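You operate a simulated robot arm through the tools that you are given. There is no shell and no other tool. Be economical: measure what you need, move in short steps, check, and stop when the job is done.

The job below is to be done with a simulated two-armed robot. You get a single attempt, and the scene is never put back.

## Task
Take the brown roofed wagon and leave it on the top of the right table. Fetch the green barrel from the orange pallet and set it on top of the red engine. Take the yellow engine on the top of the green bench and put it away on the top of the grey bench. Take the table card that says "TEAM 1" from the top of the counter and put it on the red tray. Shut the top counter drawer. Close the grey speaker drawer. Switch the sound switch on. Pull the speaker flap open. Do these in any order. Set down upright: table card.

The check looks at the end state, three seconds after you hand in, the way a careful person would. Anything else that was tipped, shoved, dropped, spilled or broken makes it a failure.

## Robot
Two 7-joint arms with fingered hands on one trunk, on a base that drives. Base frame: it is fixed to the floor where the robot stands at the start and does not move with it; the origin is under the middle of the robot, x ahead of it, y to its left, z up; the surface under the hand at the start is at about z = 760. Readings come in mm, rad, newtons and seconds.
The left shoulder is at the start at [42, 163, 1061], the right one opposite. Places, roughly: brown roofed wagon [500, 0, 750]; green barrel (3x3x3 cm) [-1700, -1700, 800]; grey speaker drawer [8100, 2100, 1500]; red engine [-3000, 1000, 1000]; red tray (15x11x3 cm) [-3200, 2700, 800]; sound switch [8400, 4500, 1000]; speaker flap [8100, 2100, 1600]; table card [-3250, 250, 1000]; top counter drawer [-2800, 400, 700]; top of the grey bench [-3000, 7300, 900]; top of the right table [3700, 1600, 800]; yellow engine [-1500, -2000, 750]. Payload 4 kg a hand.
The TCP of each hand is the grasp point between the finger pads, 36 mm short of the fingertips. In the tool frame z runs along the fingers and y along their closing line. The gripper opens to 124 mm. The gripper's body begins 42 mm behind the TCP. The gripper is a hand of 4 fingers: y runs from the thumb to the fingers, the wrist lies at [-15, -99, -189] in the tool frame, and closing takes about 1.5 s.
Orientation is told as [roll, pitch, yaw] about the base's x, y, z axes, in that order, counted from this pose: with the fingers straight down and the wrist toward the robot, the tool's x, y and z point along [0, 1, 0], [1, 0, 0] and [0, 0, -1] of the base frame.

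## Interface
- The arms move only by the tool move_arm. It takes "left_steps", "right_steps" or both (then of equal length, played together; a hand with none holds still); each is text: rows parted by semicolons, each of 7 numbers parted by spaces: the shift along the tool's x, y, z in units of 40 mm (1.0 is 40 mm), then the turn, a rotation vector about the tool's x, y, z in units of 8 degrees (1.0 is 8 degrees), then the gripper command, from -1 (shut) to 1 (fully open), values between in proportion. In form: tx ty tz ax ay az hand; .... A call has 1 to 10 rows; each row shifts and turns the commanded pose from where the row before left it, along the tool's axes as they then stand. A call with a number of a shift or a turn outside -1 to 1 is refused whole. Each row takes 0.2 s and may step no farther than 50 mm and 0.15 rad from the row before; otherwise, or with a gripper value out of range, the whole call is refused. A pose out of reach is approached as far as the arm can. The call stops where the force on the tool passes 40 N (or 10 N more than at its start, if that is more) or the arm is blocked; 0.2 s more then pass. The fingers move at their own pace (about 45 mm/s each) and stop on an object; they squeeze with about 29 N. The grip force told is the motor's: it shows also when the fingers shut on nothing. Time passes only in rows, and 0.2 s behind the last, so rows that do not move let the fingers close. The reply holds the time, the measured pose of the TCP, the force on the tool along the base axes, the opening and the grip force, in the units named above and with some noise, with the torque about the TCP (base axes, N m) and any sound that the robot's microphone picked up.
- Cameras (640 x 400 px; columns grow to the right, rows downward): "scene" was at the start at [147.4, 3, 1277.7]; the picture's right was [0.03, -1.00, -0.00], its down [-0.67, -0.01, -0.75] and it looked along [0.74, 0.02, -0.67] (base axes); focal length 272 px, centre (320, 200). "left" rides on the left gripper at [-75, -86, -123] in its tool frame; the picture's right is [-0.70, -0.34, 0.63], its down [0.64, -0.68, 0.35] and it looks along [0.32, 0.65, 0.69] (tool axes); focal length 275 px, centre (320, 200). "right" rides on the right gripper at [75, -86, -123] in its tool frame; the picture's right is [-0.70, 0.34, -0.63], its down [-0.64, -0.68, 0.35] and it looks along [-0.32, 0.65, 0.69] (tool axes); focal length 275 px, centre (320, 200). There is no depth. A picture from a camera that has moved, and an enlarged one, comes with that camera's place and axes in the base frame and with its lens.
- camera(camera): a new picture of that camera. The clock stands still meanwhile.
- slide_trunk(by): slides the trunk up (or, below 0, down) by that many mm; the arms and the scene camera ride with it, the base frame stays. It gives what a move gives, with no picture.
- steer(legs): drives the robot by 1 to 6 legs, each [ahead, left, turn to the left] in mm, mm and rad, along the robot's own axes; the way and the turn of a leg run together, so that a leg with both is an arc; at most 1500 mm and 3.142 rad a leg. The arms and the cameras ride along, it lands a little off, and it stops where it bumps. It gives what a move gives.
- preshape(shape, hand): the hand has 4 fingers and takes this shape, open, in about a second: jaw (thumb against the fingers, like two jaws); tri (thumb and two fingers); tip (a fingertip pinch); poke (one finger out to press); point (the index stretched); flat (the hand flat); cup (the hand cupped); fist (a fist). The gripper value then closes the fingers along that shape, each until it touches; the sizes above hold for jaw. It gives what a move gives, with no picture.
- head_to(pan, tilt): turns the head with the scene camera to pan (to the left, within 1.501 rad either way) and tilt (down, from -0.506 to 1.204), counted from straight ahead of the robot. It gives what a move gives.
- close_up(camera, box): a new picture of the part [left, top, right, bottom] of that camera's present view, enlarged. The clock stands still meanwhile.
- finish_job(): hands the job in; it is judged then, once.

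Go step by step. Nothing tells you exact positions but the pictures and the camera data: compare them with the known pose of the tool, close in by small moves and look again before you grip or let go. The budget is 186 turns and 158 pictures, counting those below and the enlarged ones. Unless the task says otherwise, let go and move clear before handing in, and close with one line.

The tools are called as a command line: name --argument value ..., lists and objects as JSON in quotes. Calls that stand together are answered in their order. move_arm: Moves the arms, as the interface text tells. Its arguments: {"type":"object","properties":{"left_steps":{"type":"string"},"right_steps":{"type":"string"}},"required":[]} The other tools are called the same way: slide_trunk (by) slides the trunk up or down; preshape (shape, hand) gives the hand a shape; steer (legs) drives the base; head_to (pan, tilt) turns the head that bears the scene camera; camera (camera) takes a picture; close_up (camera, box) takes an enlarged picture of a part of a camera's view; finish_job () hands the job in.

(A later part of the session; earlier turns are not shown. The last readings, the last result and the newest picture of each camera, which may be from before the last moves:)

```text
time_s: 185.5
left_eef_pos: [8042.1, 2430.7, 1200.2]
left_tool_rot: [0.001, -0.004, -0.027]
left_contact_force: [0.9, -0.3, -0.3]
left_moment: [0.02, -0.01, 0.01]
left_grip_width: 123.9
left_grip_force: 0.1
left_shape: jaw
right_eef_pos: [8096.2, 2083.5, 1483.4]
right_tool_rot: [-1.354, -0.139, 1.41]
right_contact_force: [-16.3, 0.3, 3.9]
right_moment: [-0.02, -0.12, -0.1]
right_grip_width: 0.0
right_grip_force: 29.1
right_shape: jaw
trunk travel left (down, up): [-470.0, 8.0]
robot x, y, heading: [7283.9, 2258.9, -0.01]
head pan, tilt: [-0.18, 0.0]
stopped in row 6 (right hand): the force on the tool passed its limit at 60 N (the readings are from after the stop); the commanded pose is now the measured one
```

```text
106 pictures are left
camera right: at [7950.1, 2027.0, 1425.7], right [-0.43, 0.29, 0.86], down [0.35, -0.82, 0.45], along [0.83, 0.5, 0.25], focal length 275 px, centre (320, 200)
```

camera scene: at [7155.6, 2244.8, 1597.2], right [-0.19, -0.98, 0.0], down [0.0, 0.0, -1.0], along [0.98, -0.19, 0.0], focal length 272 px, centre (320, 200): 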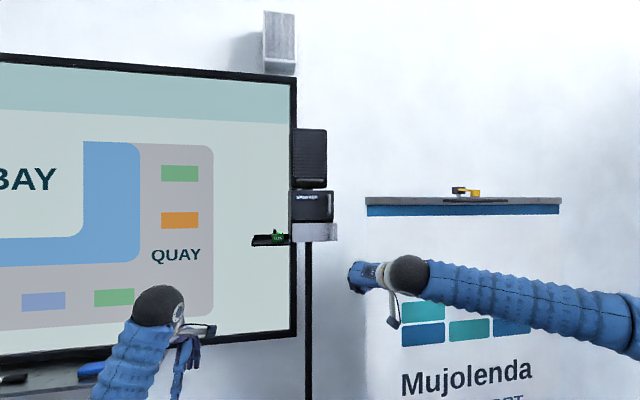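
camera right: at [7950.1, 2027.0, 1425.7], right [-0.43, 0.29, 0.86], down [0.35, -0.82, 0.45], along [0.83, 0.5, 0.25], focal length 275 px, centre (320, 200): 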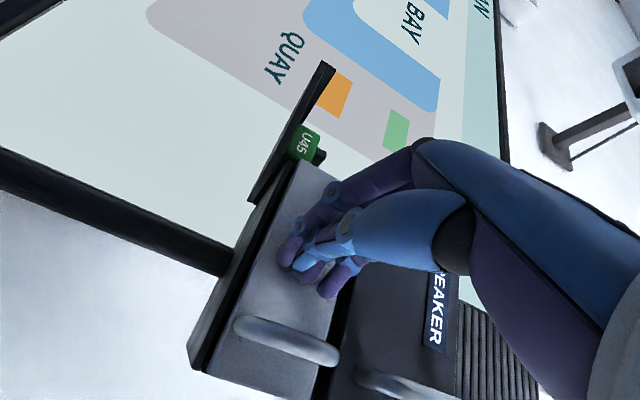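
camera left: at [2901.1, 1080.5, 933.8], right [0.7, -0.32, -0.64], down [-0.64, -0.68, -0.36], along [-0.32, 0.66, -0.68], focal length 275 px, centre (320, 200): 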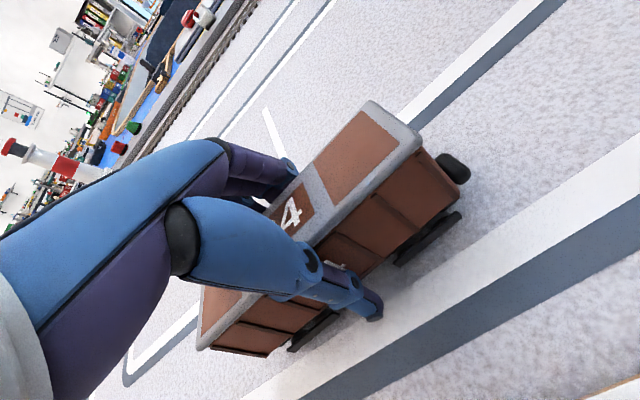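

move_arm --right_steps "0.19 -0.166 -0.967 0 0 0 -1; 0.19 -0.166 -0.967 0 0 0 -1; 1 -0.1 0 0 0 0 -1; 1 -0.1 0 0 0 0 -1; 1 -0.1 0 0 0 0 -1"

close_up --camera "scene" --box '[200, 100, 440, 250]'

camera --camera "right"

```text
time_s: 186.7
left_eef_pos: [8044.1, 2430.5, 1196.8]
left_tool_rot: [0.0, 0.0, -0.028]
left_contact_force: [0.1, -0.1, -0.3]
left_moment: [0.02, -0.03, -0.02]
left_grip_width: 124.0
left_grip_force: 0.0
left_shape: jaw
right_eef_pos: [7995.9, 2088.9, 1363.7]
right_tool_rot: [-1.349, -0.137, 1.408]
right_contact_force: [-0.1, 0.2, -0.7]
right_moment: [0.0, -0.03, 0.01]
right_grip_width: 0.0
right_grip_force: 29.0
right_shape: jaw
trunk travel left (down, up): [-470.0, 8.0]
robot x, y, heading: [7283.1, 2258.2, -0.012]
head pan, tilt: [-0.18, 0.0]
```

```text
2.67 times, centred on (320, 175) of scene
camera zoom: at [7367.7, 2241.4, 1596.9], right [-0.19, -0.98, 0.0], down [0.0, 0.0, -1.0], along [0.98, -0.19, 0.0], focal length 725 px, centre (320, 267)
```

zoom: 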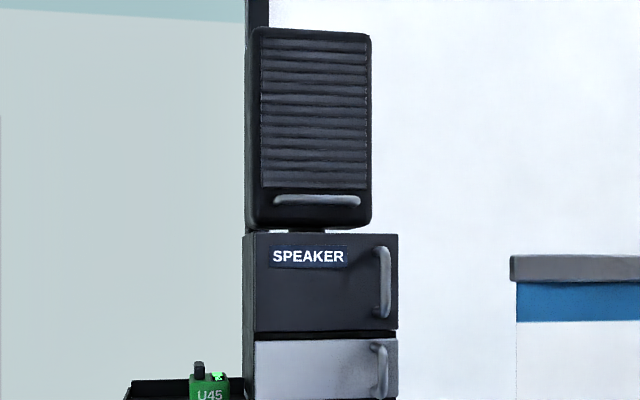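

```text
104 pictures are left
camera right: at [7849.1, 2032.6, 1306.1], right [-0.42, 0.29, 0.86], down [0.35, -0.82, 0.45], along [0.83, 0.49, 0.24], focal length 275 px, centre (320, 200)
```

right: 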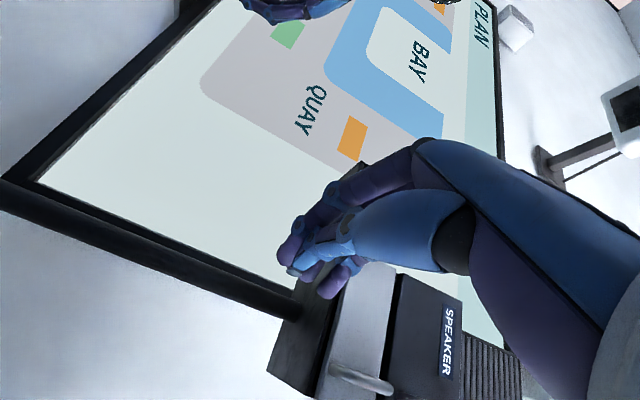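

The drawer is flush now (its edges line up with the door's). Next, the flap: its bar handle is at about (8105, 2031, 1541–1617), so I bring the half-open right hand in front of it.

move_arm --right_steps "-0.93 -0.1 -0.148 0 0 0 -1; -0.93 -0.1 -0.148 0 0 0 -0.5; -0.93 -0.1 -0.148 0 0 0 0.1; -0.93 -0.1 -0.148 0 0 0 0.1; -0.93 -0.1 -0.148 0 0 0 0.1; -0.93 -0.1 -0.148 0 0 0 0.1; 0 0 0 0 0 0 0.1; 0 0 0 0 0 0 0.1"

camera --camera "right"

close_up --camera "scene" --box '[240, 130, 440, 255]'

```text
time_s: 188.5
left_eef_pos: [8043.3, 2430.7, 1199.4]
left_tool_rot: [0.0, -0.001, -0.027]
left_contact_force: [0.2, -0.2, 0.4]
left_moment: [-0.02, 0.0, 0.01]
left_grip_width: 123.5
left_grip_force: 0.0
left_shape: jaw
right_eef_pos: [7998.5, 2031.8, 1581.8]
right_tool_rot: [-1.348, -0.137, 1.408]
right_contact_force: [-0.1, 1.5, 0.5]
right_moment: [0.06, -0.02, -0.06]
right_grip_width: 68.0
right_grip_force: 0.1
right_shape: jaw
trunk travel left (down, up): [-470.0, 8.0]
robot x, y, heading: [7286.0, 2258.7, -0.005]
head pan, tilt: [-0.18, 0.0]
```

```text
103 pictures are left
camera right: at [7851.9, 1977.0, 1523.7], right [-0.42, 0.29, 0.86], down [0.35, -0.82, 0.45], along [0.83, 0.49, 0.24], focal length 275 px, centre (320, 200)
```

right: 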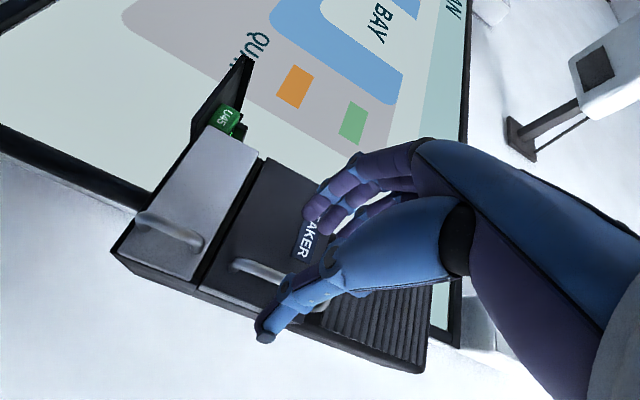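

```text
3.20 times, centred on (340, 192) of scene
camera zoom: at [7366.6, 2242.1, 1597.0], right [-0.19, -0.98, 0.0], down [0.0, 0.0, -1.0], along [0.98, -0.19, 0.0], focal length 870 px, centre (256, 224)
```

zoom: 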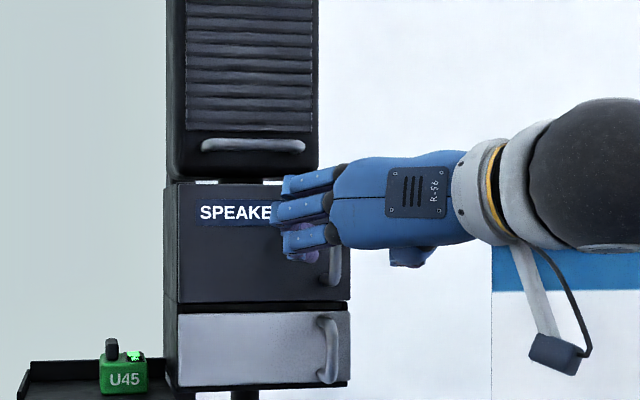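

The handle bar's centre triangulates to (8107, 2025, 1585). I move in straight, stopping short of the door, and close on the bar.

move_arm --right_steps "-0.145 0.09 0.713 0 0 0 0.1; -0.145 0.09 0.713 0 0 0 0.1; -0.145 0.09 0.713 0 0 0 0.1; 0 0 0 0 0 0 0.1"

camera --camera "right"

close_up --camera "scene" --box '[240, 130, 440, 255]'

```text
time_s: 189.5
left_eef_pos: [8042.9, 2430.5, 1199.5]
left_tool_rot: [-0.001, -0.001, -0.026]
left_contact_force: [0.5, -0.3, -0.4]
left_moment: [0.01, -0.06, -0.04]
left_grip_width: 123.9
left_grip_force: 0.1
left_shape: jaw
right_eef_pos: [8087.4, 2030.4, 1584.0]
right_tool_rot: [-1.351, -0.138, 1.41]
right_contact_force: [-0.5, -0.3, 0.3]
right_moment: [0.03, -0.04, 0.06]
right_grip_width: 68.2
right_grip_force: 0.2
right_shape: jaw
trunk travel left (down, up): [-470.0, 8.0]
robot x, y, heading: [7286.4, 2255.7, -0.009]
head pan, tilt: [-0.18, 0.0]
```

```text
101 pictures are left
camera right: at [7940.5, 1975.1, 1526.0], right [-0.42, 0.29, 0.86], down [0.35, -0.82, 0.45], along [0.83, 0.49, 0.24], focal length 275 px, centre (320, 200)
```

right: 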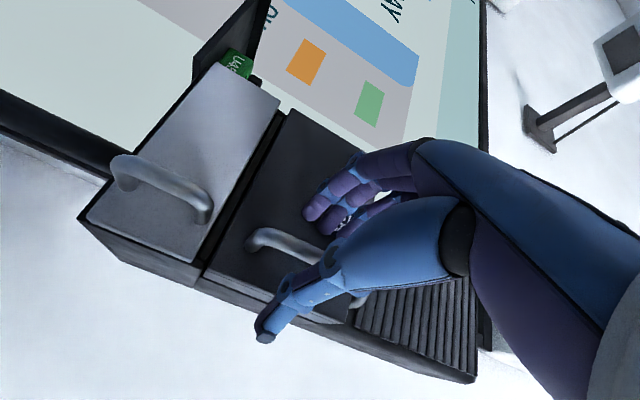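

```text
3.20 times, centred on (340, 192) of scene
camera zoom: at [7365.9, 2241.9, 1597.1], right [-0.19, -0.98, 0.0], down [0.0, 0.0, -1.0], along [0.98, -0.19, 0.0], focal length 870 px, centre (256, 224)
```

zoom: 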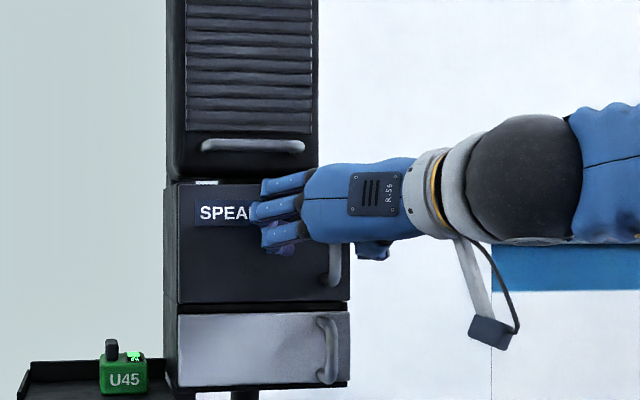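

The bar lies between thumb and fingers. I close the grip.

move_arm --right_steps "0 0 0 0 0 0 -0.4; 0 0 0 0 0 0 -1; 0 0 0 0 0 0 -1; 0 0 0 0 0 0 -1; 0 0 0 0 0 0 -1; 0 0 0 0 0 0 -1"

camera --camera "right"

```text
time_s: 190.9
left_eef_pos: [8042.8, 2430.2, 1199.1]
left_tool_rot: [0.0, -0.001, -0.027]
left_contact_force: [0.5, 0.5, -0.3]
left_moment: [0.0, -0.03, -0.01]
left_grip_width: 124.0
left_grip_force: 0.0
left_shape: jaw
right_eef_pos: [8086.9, 2027.9, 1583.2]
right_tool_rot: [-1.349, -0.141, 1.409]
right_contact_force: [-5.4, -7.3, -2.6]
right_moment: [-0.17, 0.02, 0.08]
right_grip_width: 4.6
right_grip_force: 28.7
right_shape: jaw
trunk travel left (down, up): [-470.0, 8.0]
robot x, y, heading: [7287.2, 2263.1, -0.011]
head pan, tilt: [-0.18, 0.0]
```

```text
99 pictures are left
camera right: at [7940.6, 1973.4, 1525.5], right [-0.42, 0.29, 0.86], down [0.35, -0.82, 0.45], along [0.84, 0.49, 0.24], focal length 275 px, centre (320, 200)
```

right: 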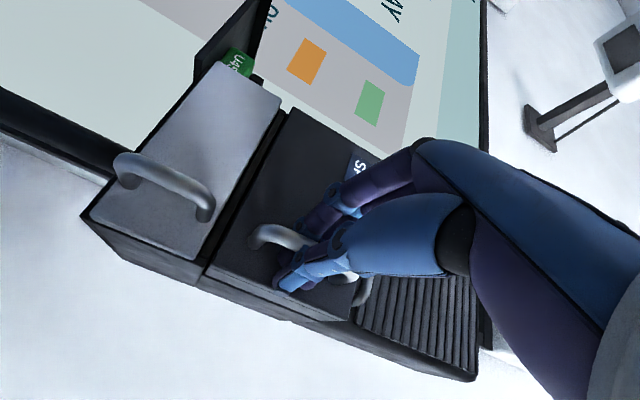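

Gripped. I pull along the door's opening arc (hinge on the left).

move_arm --right_steps "0.07 0.035 -0.3 0 0 0 -1; 0.07 0.035 -0.3 0.2 0 0 -1; 0.08 0.09 -0.29 0.2 0 0 -1; 0.08 0.09 -0.29 0.3 0 0 -1; 0.08 0.13 -0.27 0.3 0 0 -1; 0.08 0.13 -0.27 0.3 0 0 -1"

close_up --camera "scene" --box '[240, 130, 440, 255]'

```text
time_s: 192.2
left_eef_pos: [8045.3, 2435.3, 1196.8]
left_tool_rot: [-0.002, 0.0, -0.025]
left_contact_force: [0.4, 1.1, 0.3]
left_moment: [-0.01, -0.01, 0.01]
left_grip_width: 123.6
left_grip_force: 0.0
left_shape: jaw
right_eef_pos: [8034.7, 2064.7, 1584.1]
right_tool_rot: [-1.33, -0.102, 1.262]
right_contact_force: [25.3, 18.2, 2.4]
right_moment: [0.17, -0.19, 0.19]
right_grip_width: 0.2
right_grip_force: 29.1
right_shape: jaw
trunk travel left (down, up): [-470.0, 8.0]
robot x, y, heading: [7287.7, 2259.7, -0.006]
head pan, tilt: [-0.18, 0.0]
stopped in row 6 (right hand): the force on the tool passed its limit at 42 N (the readings are from after the stop); the commanded pose is now the measured one
```

```text
3.20 times, centred on (340, 192) of scene
camera zoom: at [7370.9, 2245.6, 1596.9], right [-0.19, -0.98, 0.0], down [0.0, 0.0, -1.0], along [0.98, -0.19, 0.0], focal length 870 px, centre (256, 224)
```

zoom: 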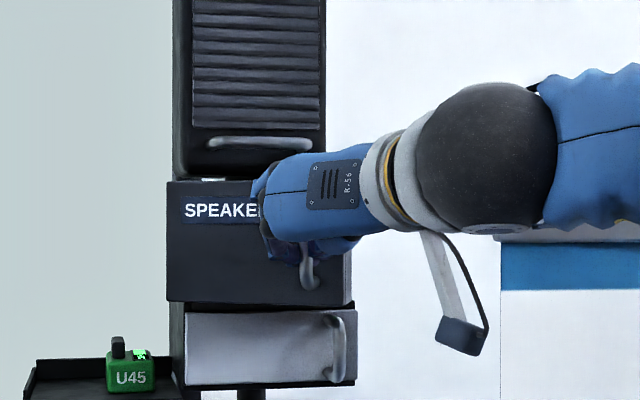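

The door opens (about 20°). I keep following the arc, now more to the left, turning the hand along.

move_arm --right_steps "0.127 0.257 -0.405 0.4 0 0 -1; 0.12 0.31 -0.37 0.4 0 0 -1; 0.12 0.357 -0.33 0.4 0 0 -1; 0.11 0.4 -0.28 0.4 0 0 -1"

close_up --camera "scene" --box '[240, 130, 440, 255]'

camera --camera "right"

```text
time_s: 192.7
left_eef_pos: [8046.1, 2437.4, 1195.8]
left_tool_rot: [-0.002, 0.001, -0.023]
left_contact_force: [0.5, 1.4, 0.6]
left_moment: [-0.04, -0.05, 0.01]
left_grip_width: 124.0
left_grip_force: 0.2
left_shape: jaw
right_eef_pos: [8023.3, 2082.6, 1584.1]
right_tool_rot: [-1.328, -0.085, 1.211]
right_contact_force: [31.1, 17.8, 0.8]
right_moment: [0.16, -0.22, 0.04]
right_grip_width: 0.0
right_grip_force: 29.3
right_shape: jaw
trunk travel left (down, up): [-470.0, 8.0]
robot x, y, heading: [7288.3, 2259.7, -0.006]
head pan, tilt: [-0.18, 0.0]
stopped in row 2 (right hand): the force on the tool passed its limit at 43 N (the readings are from after the stop); the commanded pose is now the measured one
```

```text
3.20 times, centred on (340, 192) of scene
camera zoom: at [7372.1, 2246.4, 1596.8], right [-0.18, -0.98, 0.0], down [0.0, 0.0, -1.0], along [0.98, -0.18, 0.0], focal length 870 px, centre (256, 224)
```

zoom: 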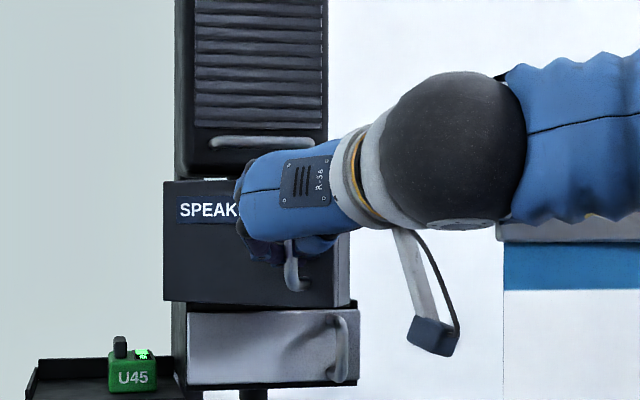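

```text
96 pictures are left
camera right: at [7867.4, 2055.0, 1533.6], right [-0.33, 0.41, 0.85], down [0.2, -0.85, 0.48], along [0.92, 0.33, 0.19], focal length 275 px, centre (320, 200)
```

right: 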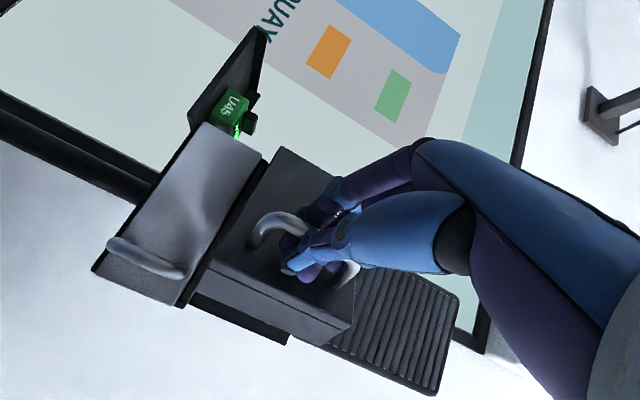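

The leftover force is radial – I was pulling outside the arc. I follow a tighter arc.

move_arm --right_steps "0.08 0.38 -0.18 0 0 0 -1; 0.09 0.25 -0.27 0 0 0 -1; 0.08 0.28 -0.235 0 0 0 -1; 0.07 0.3 -0.205 0 0 0 -1; 0.06 0.325 -0.17 0 0 0 -1; 0.06 0.34 -0.14 0 0 0 -1"

camera --camera "right"

```text
time_s: 194.1
left_eef_pos: [8047.8, 2433.8, 1196.5]
left_tool_rot: [-0.002, 0.0, -0.025]
left_contact_force: [0.6, -0.2, -0.1]
left_moment: [0.0, -0.02, -0.02]
left_grip_width: 124.0
left_grip_force: 0.1
left_shape: jaw
right_eef_pos: [8005.6, 2159.5, 1584.4]
right_tool_rot: [-1.324, -0.09, 1.199]
right_contact_force: [37.5, -1.9, -0.9]
right_moment: [-0.03, -0.31, -0.46]
right_grip_width: 0.2
right_grip_force: 29.4
right_shape: jaw
trunk travel left (down, up): [-470.0, 8.0]
robot x, y, heading: [7289.2, 2259.1, -0.009]
head pan, tilt: [-0.18, 0.0]
stopped in row 6 (right hand): the force on the tool passed its limit at 48 N (the readings are from after the stop); the commanded pose is now the measured one
```

```text
95 pictures are left
camera right: at [7849.4, 2134.5, 1533.7], right [-0.32, 0.41, 0.86], down [0.19, -0.86, 0.48], along [0.93, 0.32, 0.2], focal length 275 px, centre (320, 200)
```

right: 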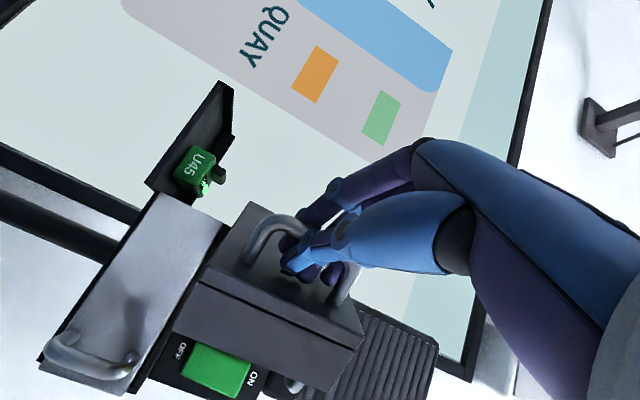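

The door is ~55–60° open (a rocker shows behind it, which I leave alone). I follow the arc a little more, then let go.

move_arm --right_steps "0.03 0.4 0.02 0 0 0 -1; 0.05 0.37 -0.05 0 0 0 -1; 0.04 0.385 -0.02 0 0 0 -1; 0.03 0.38 0.04 0 0 0 -1"

close_up --camera "scene" --box '[240, 130, 440, 255]'

```text
time_s: 195.1
left_eef_pos: [8045.6, 2432.9, 1197.3]
left_tool_rot: [0.001, 0.001, -0.027]
left_contact_force: [0.7, -0.3, 0.1]
left_moment: [-0.02, 0.0, 0.0]
left_grip_width: 124.0
left_grip_force: 0.1
left_shape: jaw
right_eef_pos: [8021.3, 2220.7, 1585.2]
right_tool_rot: [-1.329, -0.088, 1.204]
right_contact_force: [6.3, -4.5, -9.8]
right_moment: [-0.18, 0.07, -0.41]
right_grip_width: 0.0
right_grip_force: 29.3
right_shape: jaw
trunk travel left (down, up): [-470.0, 8.0]
robot x, y, heading: [7286.3, 2256.2, -0.009]
head pan, tilt: [-0.18, 0.0]
```

```text
3.20 times, centred on (340, 192) of scene
camera zoom: at [7370.2, 2243.0, 1596.9], right [-0.19, -0.98, 0.0], down [0.0, 0.0, -1.0], along [0.98, -0.19, 0.0], focal length 870 px, centre (256, 224)
```

zoom: 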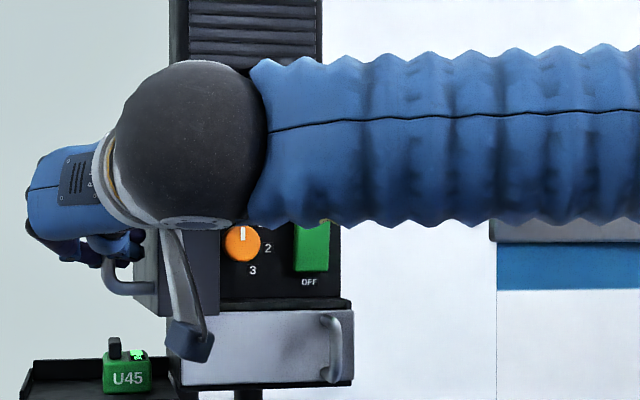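

The flap is fully swung open. I release the bar and back straight away from it.

move_arm --right_steps "0 0 0 0 0 0 -0.5; 0 0 0 0 0 0 0; 0 0 0 0 0 0 0.2; 0 0 0 0 0 0 0.2; 0 0 0 0 0 0 0.2; 0 0 0 0 0 0 0.2"

move_arm --right_steps "0.1 -0.17 -0.46 0 0 0 0.2; 0.1 -0.17 -0.46 0 0 0 0.2; 0.2 -0.35 -0.915 0 0 0 0.2; 0.2 -0.35 -0.915 0 0 0 0.2; 0.2 -0.35 -0.915 0 0 0 0.2"

close_up --camera "scene" --box '[200, 100, 440, 250]'

```text
time_s: 196.5
left_eef_pos: [8042.4, 2435.2, 1199.6]
left_tool_rot: [-0.001, -0.004, -0.024]
left_contact_force: [-0.2, 0.0, -0.3]
left_moment: [-0.02, 0.0, -0.04]
left_grip_width: 123.7
left_grip_force: 0.1
left_shape: jaw
right_eef_pos: [8017.2, 2222.6, 1589.6]
right_tool_rot: [-1.333, -0.091, 1.206]
right_contact_force: [-14.6, 7.9, 3.7]
right_moment: [-0.05, 0.1, 0.27]
right_grip_width: 67.5
right_grip_force: 0.2
right_shape: jaw
trunk travel left (down, up): [-470.0, 8.0]
robot x, y, heading: [7287.0, 2258.2, -0.009]
head pan, tilt: [-0.18, 0.0]
```

```text
time_s: 197.7
left_eef_pos: [8044.1, 2433.9, 1200.7]
left_tool_rot: [-0.002, -0.001, -0.025]
left_contact_force: [-1.2, -0.1, 0.0]
left_moment: [0.0, -0.01, 0.0]
left_grip_width: 123.7
left_grip_force: 0.0
left_shape: jaw
right_eef_pos: [7858.0, 2220.1, 1587.7]
right_tool_rot: [-1.33, -0.092, 1.204]
right_contact_force: [0.1, 0.0, -0.7]
right_moment: [0.0, 0.03, 0.01]
right_grip_width: 74.1
right_grip_force: 0.1
right_shape: jaw
trunk travel left (down, up): [-470.0, 8.0]
robot x, y, heading: [7287.2, 2259.3, -0.012]
head pan, tilt: [-0.18, 0.0]
```

```text
2.67 times, centred on (320, 175) of scene
camera zoom: at [7366.9, 2242.9, 1597.1], right [-0.19, -0.98, 0.0], down [0.0, 0.0, -1.0], along [0.98, -0.19, 0.0], focal length 725 px, centre (320, 267)
```

zoom: 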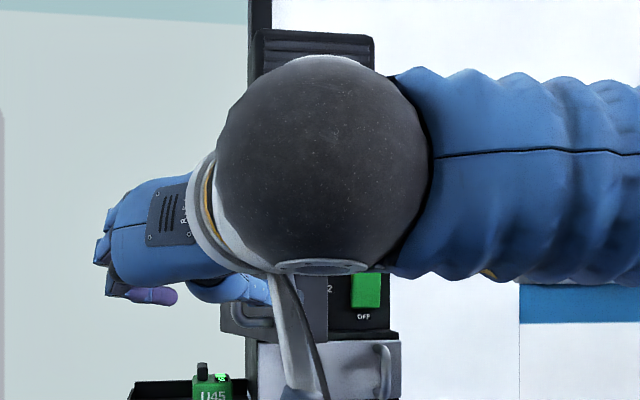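

Drawer shut and flap open. Now the sound switch near (8400, 4500, 1000): I retract the hands, strafe left part way and look.

steer --legs '[[-100, 0, 0.01], [0, 1100, 0]]'

head_to --pan 0.6 --tilt 0.3

camera --camera "scene"

head_to --pan 1.45 --tilt 0.4

camera --camera "scene"

```text
time_s: 204.0
left_eef_pos: [7937.0, 3536.0, 1199.5]
left_tool_rot: [0.001, -0.001, -0.006]
left_contact_force: [-0.4, -0.3, 0.1]
left_moment: [-0.01, -0.02, -0.03]
left_grip_width: 124.0
left_grip_force: 0.1
left_shape: jaw
right_eef_pos: [7756.5, 3317.7, 1586.4]
right_tool_rot: [-1.329, -0.091, 1.225]
right_contact_force: [-1.1, 0.5, -0.4]
right_moment: [0.0, -0.03, 0.03]
right_grip_width: 73.9
right_grip_force: 0.0
right_shape: jaw
trunk travel left (down, up): [-470.0, 8.0]
robot x, y, heading: [7183.2, 3347.1, 0.013]
head pan, tilt: [-0.18, 0.0]
```

```text
time_s: 205.1
left_eef_pos: [7936.7, 3535.0, 1197.8]
left_tool_rot: [-0.001, -0.003, -0.005]
left_contact_force: [-0.2, 0.1, 0.5]
left_moment: [-0.01, -0.03, -0.01]
left_grip_width: 124.0
left_grip_force: 0.0
left_shape: jaw
right_eef_pos: [7755.8, 3317.5, 1586.1]
right_tool_rot: [-1.329, -0.091, 1.225]
right_contact_force: [0.7, -1.1, -0.6]
right_moment: [0.0, 0.0, 0.0]
right_grip_width: 74.1
right_grip_force: 0.1
right_shape: jaw
trunk travel left (down, up): [-470.0, 8.0]
robot x, y, heading: [7178.4, 3346.7, 0.012]
head pan, tilt: [0.6, 0.3]
```

```text
92 pictures are left
camera scene: at [7251.7, 3400.5, 1569.4], right [0.57, -0.82, 0.0], down [-0.24, -0.17, -0.96], along [0.78, 0.55, -0.3], focal length 272 px, centre (320, 200)
```

scene: 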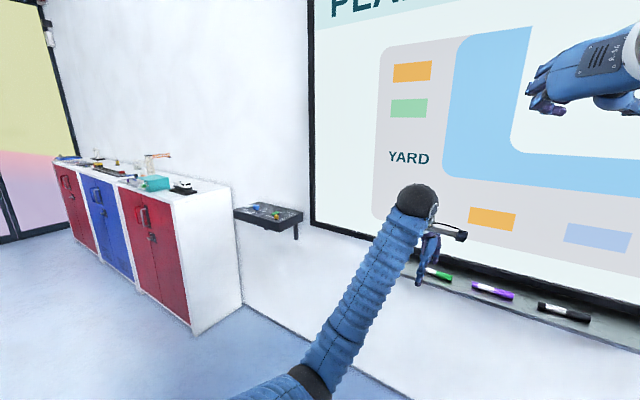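

```text
time_s: 206.3
left_eef_pos: [7936.1, 3535.3, 1199.0]
left_tool_rot: [0.0, 0.001, -0.005]
left_contact_force: [0.1, 0.4, -0.7]
left_moment: [-0.01, 0.02, -0.01]
left_grip_width: 123.9
left_grip_force: 0.1
left_shape: jaw
right_eef_pos: [7754.8, 3318.6, 1586.9]
right_tool_rot: [-1.329, -0.09, 1.227]
right_contact_force: [0.5, -0.6, 0.5]
right_moment: [-0.03, 0.02, -0.02]
right_grip_width: 73.9
right_grip_force: 0.0
right_shape: jaw
trunk travel left (down, up): [-470.0, 8.0]
robot x, y, heading: [7181.6, 3343.3, 0.015]
head pan, tilt: [1.45, 0.4]
```

```text
91 pictures are left
camera scene: at [7185.4, 3438.8, 1560.1], right [0.99, -0.11, 0.0], down [-0.04, -0.39, -0.92], along [0.1, 0.92, -0.39], focal length 272 px, centre (320, 200)
```

scene: 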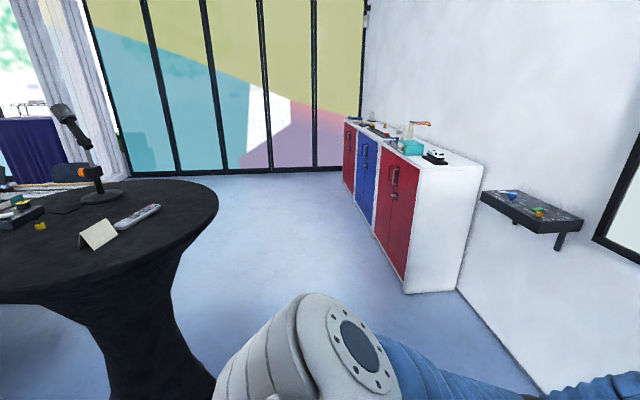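

The wall shelf at about (8320, 4510, 1000) carries the sound controls. I zoom in.

head_to --pan 0.7 --tilt 0.4

close_up --camera "scene" --box '[230, 140, 370, 240]'

```text
time_s: 207.4
left_eef_pos: [7937.3, 3535.3, 1198.8]
left_tool_rot: [0.001, -0.003, -0.006]
left_contact_force: [-0.1, 0.4, 0.9]
left_moment: [-0.01, 0.0, 0.03]
left_grip_width: 123.8
left_grip_force: 0.1
left_shape: jaw
right_eef_pos: [7756.0, 3318.1, 1586.1]
right_tool_rot: [-1.329, -0.092, 1.226]
right_contact_force: [0.0, 0.1, 0.4]
right_moment: [0.01, 0.01, -0.01]
right_grip_width: 73.8
right_grip_force: 0.0
right_shape: jaw
trunk travel left (down, up): [-470.0, 8.0]
robot x, y, heading: [7182.5, 3345.9, 0.008]
head pan, tilt: [0.7, 0.4]
```

```text
4.00 times, centred on (300, 190) of scene
camera zoom: at [7245.3, 3407.3, 1560.1], right [0.65, -0.76, 0.0], down [-0.3, -0.25, -0.92], along [0.7, 0.6, -0.39], focal length 1088 px, centre (400, 240)
```

zoom: 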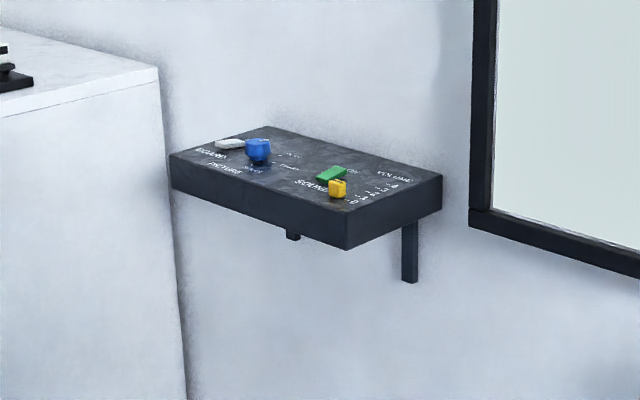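

The green rocker marked SOUND OFF/ON is the switch. I retract the left hand a bit, drive ahead and left to bring it near the shelf.

move_arm --left_steps "0 -0.9 0 0 0 0 -1; 0 -0.9 0 0 0 0 -1; 0 -0.9 0 0 0 0 -1; 0 -0.3 0 0 0 0 -1; 0 0 0 0 0 0 -1"

steer --legs '[[340, 0, 0], [0, 930, -0.01]]'

slide_trunk --by -190

head_to --pan 0.3 --tilt 0.5

camera --camera "scene"

camera --camera "left"

```text
time_s: 208.6
left_eef_pos: [7816.6, 3536.3, 1198.5]
left_tool_rot: [-0.001, -0.002, -0.004]
left_contact_force: [-0.4, -0.2, -1.1]
left_moment: [0.03, 0.01, -0.01]
left_grip_width: 20.0
left_grip_force: 0.1
left_shape: jaw
right_eef_pos: [7756.3, 3317.1, 1586.1]
right_tool_rot: [-1.33, -0.091, 1.226]
right_contact_force: [0.9, 0.0, -1.0]
right_moment: [-0.03, 0.01, 0.01]
right_grip_width: 74.4
right_grip_force: 0.0
right_shape: jaw
trunk travel left (down, up): [-470.0, 8.0]
robot x, y, heading: [7181.8, 3346.8, 0.014]
head pan, tilt: [0.7, 0.4]
```

```text
time_s: 215.2
left_eef_pos: [8158.9, 4449.1, 1199.8]
left_tool_rot: [0.0, -0.002, -0.019]
left_contact_force: [-0.5, -0.3, -0.5]
left_moment: [0.01, -0.01, -0.02]
left_grip_width: 0.0
left_grip_force: 29.4
left_shape: jaw
right_eef_pos: [8095.2, 4233.4, 1586.1]
right_tool_rot: [-1.33, -0.09, 1.212]
right_contact_force: [0.4, 0.1, 0.1]
right_moment: [-0.02, 0.03, 0.0]
right_grip_width: 74.0
right_grip_force: 0.0
right_shape: jaw
trunk travel left (down, up): [-470.0, 8.0]
robot x, y, heading: [7525.2, 4268.1, -0.003]
head pan, tilt: [0.7, 0.4]
```

```text
time_s: 217.3
left_eef_pos: [8158.0, 4449.1, 1011.1]
left_tool_rot: [0.001, -0.002, -0.02]
left_contact_force: [-0.3, -1.0, 0.1]
left_moment: [0.03, 0.0, 0.02]
left_grip_width: 0.0
left_grip_force: 28.8
left_shape: jaw
right_eef_pos: [8095.2, 4231.9, 1398.9]
right_tool_rot: [-1.332, -0.09, 1.213]
right_contact_force: [0.4, -0.6, 0.2]
right_moment: [-0.02, 0.0, 0.01]
right_grip_width: 74.2
right_grip_force: 0.0
right_shape: jaw
trunk travel left (down, up): [-280.0, 198.0]
robot x, y, heading: [7527.0, 4268.3, 0.003]
head pan, tilt: [0.7, 0.4]
```

```text
time_s: 218.2
left_eef_pos: [8158.1, 4449.8, 1010.1]
left_tool_rot: [-0.001, -0.003, -0.017]
left_contact_force: [0.3, -0.5, -0.8]
left_moment: [0.02, -0.01, 0.0]
left_grip_width: 0.1
left_grip_force: 28.9
left_shape: jaw
right_eef_pos: [8095.7, 4232.0, 1395.6]
right_tool_rot: [-1.331, -0.09, 1.212]
right_contact_force: [-0.3, -0.7, -0.1]
right_moment: [0.0, -0.01, 0.0]
right_grip_width: 74.0
right_grip_force: 0.2
right_shape: jaw
trunk travel left (down, up): [-280.0, 198.0]
robot x, y, heading: [7524.2, 4267.2, -0.001]
head pan, tilt: [0.3, 0.499]
```

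```text
89 pictures are left
camera scene: at [7644.0, 4294.5, 1348.7], right [0.3, -0.95, -0.03], down [-0.54, -0.14, -0.83], along [0.79, 0.26, -0.56], focal length 272 px, centre (320, 200)
```

scene: 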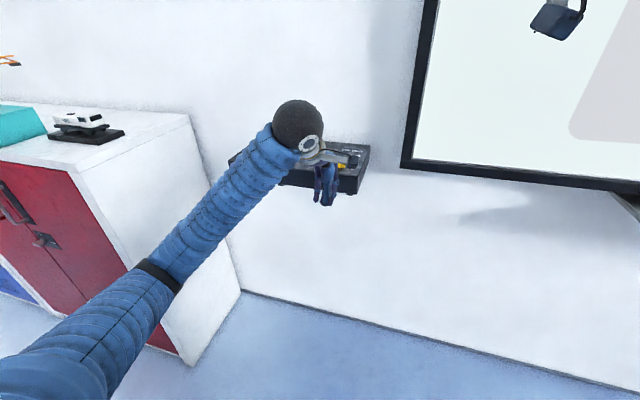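

```text
88 pictures are left
camera left: at [8071.0, 4376.9, 1133.1], right [-0.35, -0.69, -0.63], down [-0.67, 0.66, -0.35], along [0.66, 0.3, -0.69], focal length 275 px, centre (320, 200)
```

left: 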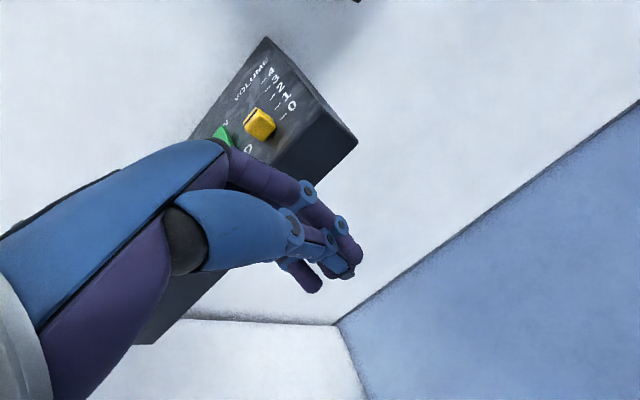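

The hand hangs in front of the shelf. I lift it 150 mm so its camera sees the rocker.

move_arm --left_steps "0 0 -1 0 0 0 -1; 0 0 -1 0 0 0 -1; 0 0 -1 0 0 0 -1; -1 0 -0.5 0 0 0 -1; -1 0 0 0 0 0 -1"

camera --camera "left"

close_up --camera "scene" --box '[200, 80, 400, 205]'

```text
time_s: 219.4
left_eef_pos: [8157.9, 4370.7, 1148.1]
left_tool_rot: [0.001, 0.0, -0.016]
left_contact_force: [0.0, 0.0, -0.4]
left_moment: [-0.01, 0.0, 0.03]
left_grip_width: 0.0
left_grip_force: 28.7
left_shape: jaw
right_eef_pos: [8095.2, 4232.3, 1396.2]
right_tool_rot: [-1.329, -0.09, 1.214]
right_contact_force: [-0.2, 0.8, 0.9]
right_moment: [-0.01, -0.03, 0.03]
right_grip_width: 74.0
right_grip_force: 0.0
right_shape: jaw
trunk travel left (down, up): [-280.0, 198.0]
robot x, y, heading: [7523.2, 4266.6, 0.002]
head pan, tilt: [0.3, 0.499]
```

```text
87 pictures are left
camera left: at [8070.5, 4298.1, 1272.1], right [-0.35, -0.69, -0.63], down [-0.67, 0.66, -0.35], along [0.65, 0.31, -0.69], focal length 275 px, centre (320, 200)
```

left: 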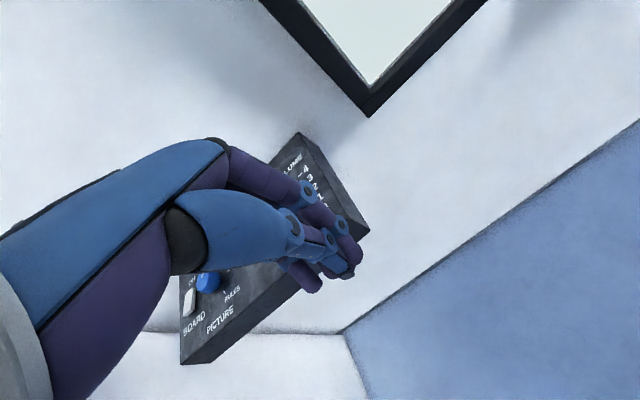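

```text
3.20 times, centred on (300, 142) of scene
camera zoom: at [7644.3, 4294.0, 1348.6], right [0.3, -0.95, -0.03], down [-0.54, -0.14, -0.83], along [0.79, 0.26, -0.56], focal length 870 px, centre (384, 384)
```

zoom: 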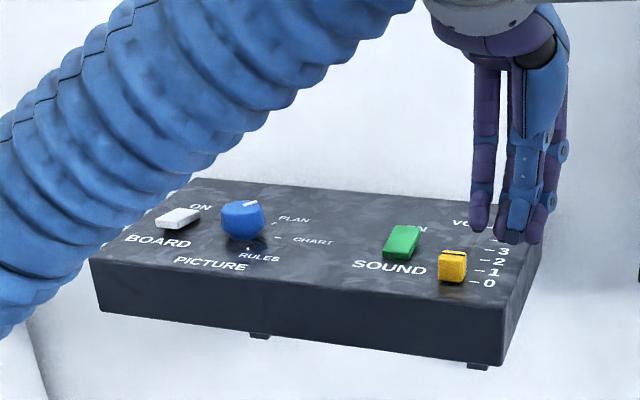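

The rocker is at about (8365, 4510, 1003), with ON at its wall end. I shape the left hand to poke.

preshape --hand "left" --shape "poke"

camera --camera "left"

close_up --camera "scene" --box '[200, 80, 400, 205]'

```text
time_s: 220.3
left_eef_pos: [8158.0, 4370.9, 1148.0]
left_tool_rot: [0.0, -0.003, -0.016]
left_contact_force: [0.2, -0.3, 0.0]
left_moment: [-0.01, -0.02, -0.02]
left_grip_width: 0.0
left_grip_force: 0.0
left_shape: poke
right_eef_pos: [8095.4, 4232.2, 1397.1]
right_tool_rot: [-1.33, -0.09, 1.213]
right_contact_force: [-0.4, 0.3, 0.2]
right_moment: [-0.01, -0.02, 0.02]
right_grip_width: 74.3
right_grip_force: 0.0
right_shape: jaw
trunk travel left (down, up): [-280.0, 198.0]
robot x, y, heading: [7524.1, 4266.6, -0.001]
head pan, tilt: [0.3, 0.499]
```

```text
85 pictures are left
camera left: at [8070.3, 4298.1, 1272.2], right [-0.35, -0.69, -0.63], down [-0.67, 0.66, -0.35], along [0.66, 0.3, -0.69], focal length 275 px, centre (320, 200)
```

left: 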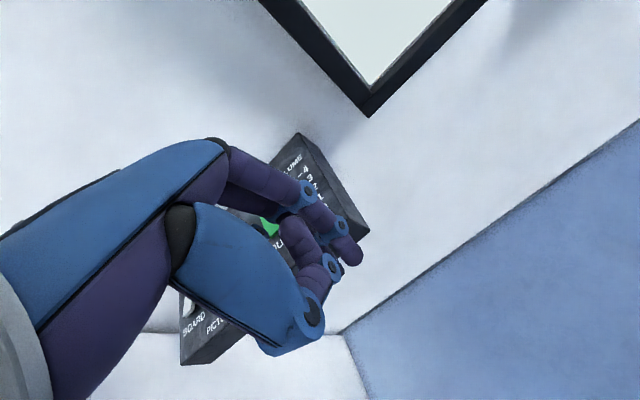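

```text
3.20 times, centred on (300, 142) of scene
camera zoom: at [7644.1, 4294.3, 1348.6], right [0.29, -0.96, -0.03], down [-0.54, -0.14, -0.83], along [0.79, 0.26, -0.56], focal length 870 px, centre (384, 384)
```

zoom: 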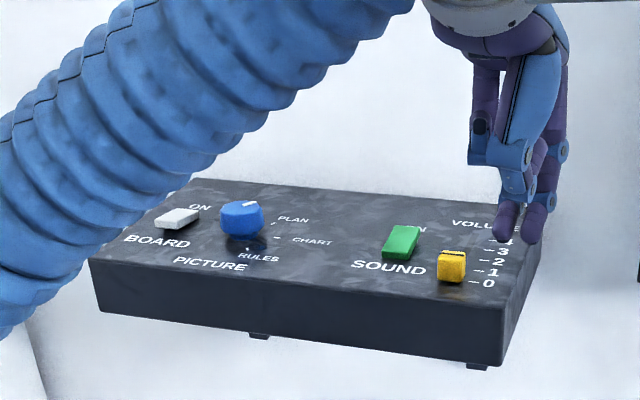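

The index fingertip sits almost on the tool axis. I move it above the wall end of the rocker and check.

move_arm --left_steps "0.6 0.9 0 0 0 0 -1; 0.6 0.9 0 0 0 0 -1; 0.6 0.9 0 0 0 0 -1; 0.6 0.9 0 0 0 0 -1; 0.6 0.9 0 0 0 0 -1; 0.55 0.9 0.2 0 0 0 -1; 0 0 1 0 0 0 -1; 0 0 0.8 0 0 0 -1"

camera --camera "left"

close_up --camera "scene" --box '[200, 80, 400, 205]'

```text
time_s: 222.1
left_eef_pos: [8375.7, 4508.2, 1068.6]
left_tool_rot: [-0.004, -0.002, -0.017]
left_contact_force: [-0.8, -0.5, -0.6]
left_moment: [0.02, 0.03, -0.01]
left_grip_width: 0.1
left_grip_force: 0.1
left_shape: poke
right_eef_pos: [8096.2, 4231.9, 1396.1]
right_tool_rot: [-1.327, -0.088, 1.214]
right_contact_force: [-0.6, -0.3, 1.0]
right_moment: [0.04, 0.03, 0.0]
right_grip_width: 73.9
right_grip_force: 0.0
right_shape: jaw
trunk travel left (down, up): [-280.0, 198.0]
robot x, y, heading: [7521.5, 4270.9, 0.004]
head pan, tilt: [0.3, 0.499]
```

```text
83 pictures are left
camera left: at [8287.8, 4435.9, 1193.3], right [-0.35, -0.69, -0.63], down [-0.67, 0.66, -0.35], along [0.66, 0.3, -0.69], focal length 275 px, centre (320, 200)
```

left: 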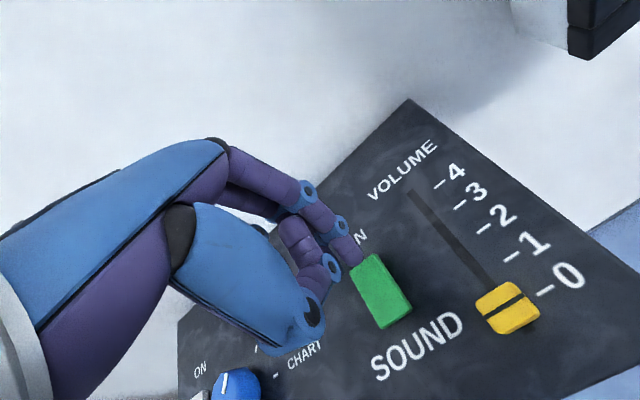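

```text
3.20 times, centred on (300, 142) of scene
camera zoom: at [7644.6, 4294.5, 1348.5], right [0.29, -0.96, -0.03], down [-0.54, -0.14, -0.83], along [0.79, 0.26, -0.56], focal length 870 px, centre (384, 384)
```

zoom: 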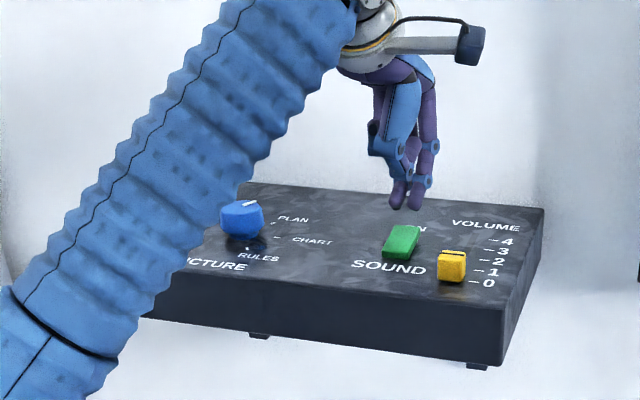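

The fingertip is right over the ON end (rocker spans x 8344–8383, y≈4506). I shift 6 mm back and press down in small steps.

move_arm --left_steps "0 -0.15 0.2 0 0 0 -1; 0 0 0.2 0 0 0 -1; 0 0 0.15 0 0 0 -1; 0 0 0.15 0 0 0 -1; 0 0 0.12 0 0 0 -1; 0 0 0.12 0 0 0 -1"

camera --camera "left"

```text
time_s: 223.3
left_eef_pos: [8370.0, 4507.7, 1046.9]
left_tool_rot: [-0.005, -0.016, -0.016]
left_contact_force: [-1.7, -3.8, 18.8]
left_moment: [-0.11, 0.09, 0.0]
left_grip_width: 0.0
left_grip_force: 0.1
left_shape: poke
right_eef_pos: [8096.2, 4232.3, 1396.2]
right_tool_rot: [-1.33, -0.09, 1.213]
right_contact_force: [0.5, -0.1, -0.4]
right_moment: [0.01, -0.01, 0.01]
right_grip_width: 73.8
right_grip_force: 0.1
right_shape: jaw
trunk travel left (down, up): [-280.0, 198.0]
robot x, y, heading: [7522.5, 4267.1, 0.003]
head pan, tilt: [0.3, 0.499]
stopped in row 6 (left hand): the force on the tool passed its limit at 45 N (the readings are from after the stop); the commanded pose is now the measured one
```

```text
81 pictures are left
camera left: at [8280.9, 4435.5, 1169.1], right [-0.34, -0.69, -0.64], down [-0.67, 0.65, -0.36], along [0.67, 0.3, -0.68], focal length 275 px, centre (320, 200)
```

left: 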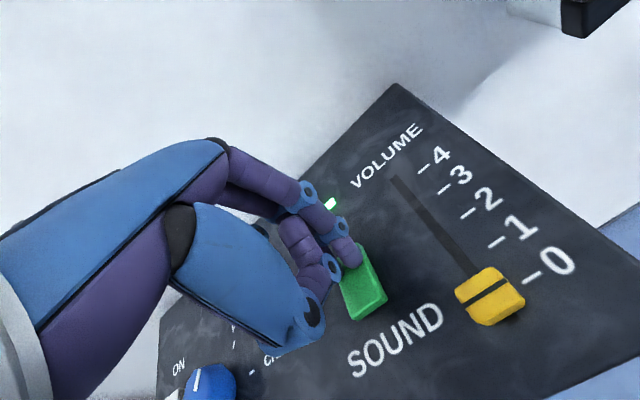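

The rocker flipped (near end raised) and a green light lit. I lift off and confirm.

move_arm --left_steps "0 0 -0.5 0 0 0 -1; 0 0 -1 0 0 0 -1; 0 0 -1 0 0 0 -1; 0 0 -1 0 0 0 -1; 0 -1 -0.3 0 0 0 -1; 0 -1 0 0 0 0 -1; 0 -1 0 0 0 0 -1; 0 -1 0 0 0 0 -1; 0 -1 0 0 0 0 -1"

close_up --camera "scene" --box '[200, 80, 400, 205]'

```text
time_s: 225.3
left_eef_pos: [8168.1, 4513.4, 1192.9]
left_tool_rot: [-0.003, -0.014, -0.015]
left_contact_force: [0.0, 0.0, 0.3]
left_moment: [0.02, -0.01, 0.02]
left_grip_width: 0.0
left_grip_force: 0.1
left_shape: poke
right_eef_pos: [8093.7, 4232.0, 1397.9]
right_tool_rot: [-1.329, -0.09, 1.213]
right_contact_force: [-0.8, -0.2, 0.7]
right_moment: [-0.01, 0.02, 0.03]
right_grip_width: 74.2
right_grip_force: 0.1
right_shape: jaw
trunk travel left (down, up): [-280.0, 198.0]
robot x, y, heading: [7522.2, 4270.2, -0.003]
head pan, tilt: [0.3, 0.499]
```

```text
3.20 times, centred on (300, 142) of scene
camera zoom: at [7643.2, 4294.6, 1348.8], right [0.29, -0.96, -0.03], down [-0.54, -0.14, -0.83], along [0.79, 0.26, -0.56], focal length 870 px, centre (384, 384)
```

zoom: 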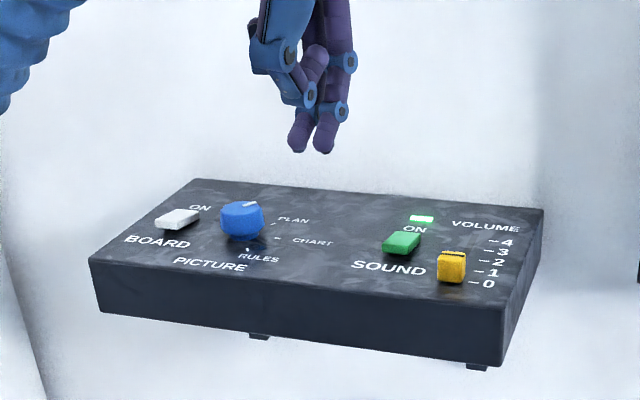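

Sound is on. Now the long way back to the other side; first retreat and return along the known lane.

steer --legs '[[-320, 0, 0], [0, -1400, 0], [0, -700, 0], [-1180, 0, 0]]'

preshape --hand "left" --shape "jaw"

move_arm --right_steps "0 0 0 0.508 0.649 0.568 1; 0 0 0 0.508 0.649 0.568 1; 0 0 0 0.508 0.649 0.568 1; 0 0 0 0.508 0.649 0.568 1; 0 0 0 0.508 0.649 0.568 1; 0 0 0 0.508 0.649 0.568 1; 0 0 0 0.508 0.649 0.568 1; 0 0 0 0.508 0.649 0.568 1; 0 0 0 0.508 0.649 0.568 1; 0 0 0 0.508 0.649 0.568 1"

camera --camera "scene"

```text
time_s: 243.3
left_eef_pos: [6670.6, 2368.1, 1194.4]
left_tool_rot: [-0.004, -0.014, -0.027]
left_contact_force: [-0.6, 0.2, 1.4]
left_moment: [0.0, -0.02, 0.0]
left_grip_width: 0.2
left_grip_force: 0.0
left_shape: poke
right_eef_pos: [6594.1, 2087.4, 1396.0]
right_tool_rot: [-1.332, -0.092, 1.201]
right_contact_force: [0.8, 0.0, 0.5]
right_moment: [0.0, 0.0, 0.02]
right_grip_width: 74.2
right_grip_force: 0.1
right_shape: jaw
trunk travel left (down, up): [-280.0, 198.0]
robot x, y, heading: [6024.4, 2131.5, -0.009]
head pan, tilt: [0.3, 0.499]
```

```text
time_s: 244.2
left_eef_pos: [6671.0, 2369.8, 1193.5]
left_tool_rot: [-0.005, -0.012, -0.028]
left_contact_force: [0.1, 0.3, -0.2]
left_moment: [0.0, -0.02, 0.02]
left_grip_width: 124.0
left_grip_force: 0.0
left_shape: jaw
right_eef_pos: [6594.2, 2089.1, 1396.8]
right_tool_rot: [-1.33, -0.091, 1.2]
right_contact_force: [0.6, -0.2, 0.8]
right_moment: [-0.03, -0.04, 0.0]
right_grip_width: 74.0
right_grip_force: 0.0
right_shape: jaw
trunk travel left (down, up): [-280.0, 198.0]
robot x, y, heading: [6023.5, 2132.9, -0.014]
head pan, tilt: [0.3, 0.499]
```

```text
time_s: 246.4
left_eef_pos: [6671.4, 2368.1, 1193.4]
left_tool_rot: [-0.004, -0.011, -0.028]
left_contact_force: [0.0, 0.3, -0.7]
left_moment: [0.02, -0.02, 0.0]
left_grip_width: 124.0
left_grip_force: 0.1
left_shape: jaw
right_eef_pos: [6594.1, 2087.9, 1395.3]
right_tool_rot: [-0.204, -0.134, 0.168]
right_contact_force: [0.0, 0.5, 0.0]
right_moment: [-0.02, 0.03, 0.01]
right_grip_width: 123.5
right_grip_force: 0.0
right_shape: jaw
trunk travel left (down, up): [-280.0, 198.0]
robot x, y, heading: [6024.0, 2130.2, -0.015]
head pan, tilt: [0.3, 0.499]
```

```text
79 pictures are left
camera scene: at [6143.7, 2155.7, 1348.6], right [0.28, -0.96, -0.03], down [-0.54, -0.13, -0.83], along [0.79, 0.25, -0.56], focal length 272 px, centre (320, 200)
```

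scene: 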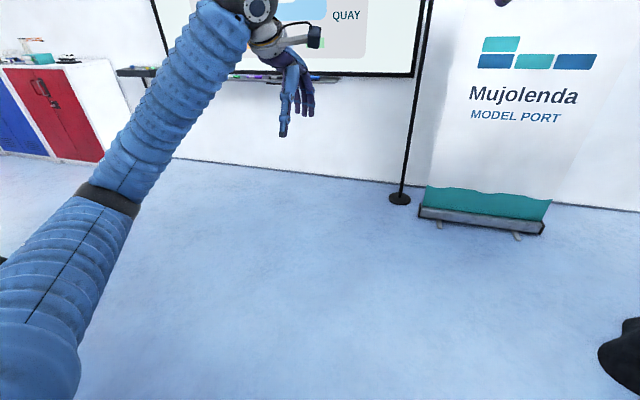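

move_arm --right_steps "0 0 0 0.46 0.7 0.57 1; 0 0 0 0.46 0.7 0.57 1; -0.7 0.5 0.5 0 0 0 1; -0.7 0.5 0.7 0 0 0 1; -0.7 0.5 0.7 0 0 0 1; -0.7 0.5 0.7 0 0 0 1; -0.5 0 1 0 0 0 1; 0 0 1 0 0 0 1"

steer --legs '[[0, 0, -1.56], [1400, 0, 0], [1400, 0, 0]]'

```text
time_s: 248.2
left_eef_pos: [6672.2, 2368.2, 1193.7]
left_tool_rot: [-0.004, -0.011, -0.029]
left_contact_force: [-0.1, 0.4, 0.2]
left_moment: [-0.01, 0.03, 0.01]
left_grip_width: 124.2
left_grip_force: 0.0
left_shape: jaw
right_eef_pos: [6678.5, 1956.8, 1211.0]
right_tool_rot: [0.002, -0.02, 0.0]
right_contact_force: [-0.6, -0.7, -0.1]
right_moment: [-0.01, 0.06, 0.02]
right_grip_width: 123.6
right_grip_force: 0.1
right_shape: jaw
trunk travel left (down, up): [-280.0, 198.0]
robot x, y, heading: [6019.2, 2129.0, -0.014]
head pan, tilt: [0.3, 0.499]
```

```text
time_s: 265.6
left_eef_pos: [6264.0, -1325.9, 1193.7]
left_tool_rot: [-0.003, -0.01, -1.58]
left_contact_force: [-0.1, -0.4, 0.1]
left_moment: [0.01, -0.01, 0.01]
left_grip_width: 124.0
left_grip_force: 0.2
left_shape: jaw
right_eef_pos: [5854.7, -1337.9, 1213.2]
right_tool_rot: [0.002, -0.021, -1.552]
right_contact_force: [-0.6, 0.7, 0.7]
right_moment: [0.0, 0.0, -0.02]
right_grip_width: 123.7
right_grip_force: 0.0
right_shape: jaw
trunk travel left (down, up): [-280.0, 198.0]
robot x, y, heading: [6009.4, -681.1, -1.569]
head pan, tilt: [0.3, 0.499]
```

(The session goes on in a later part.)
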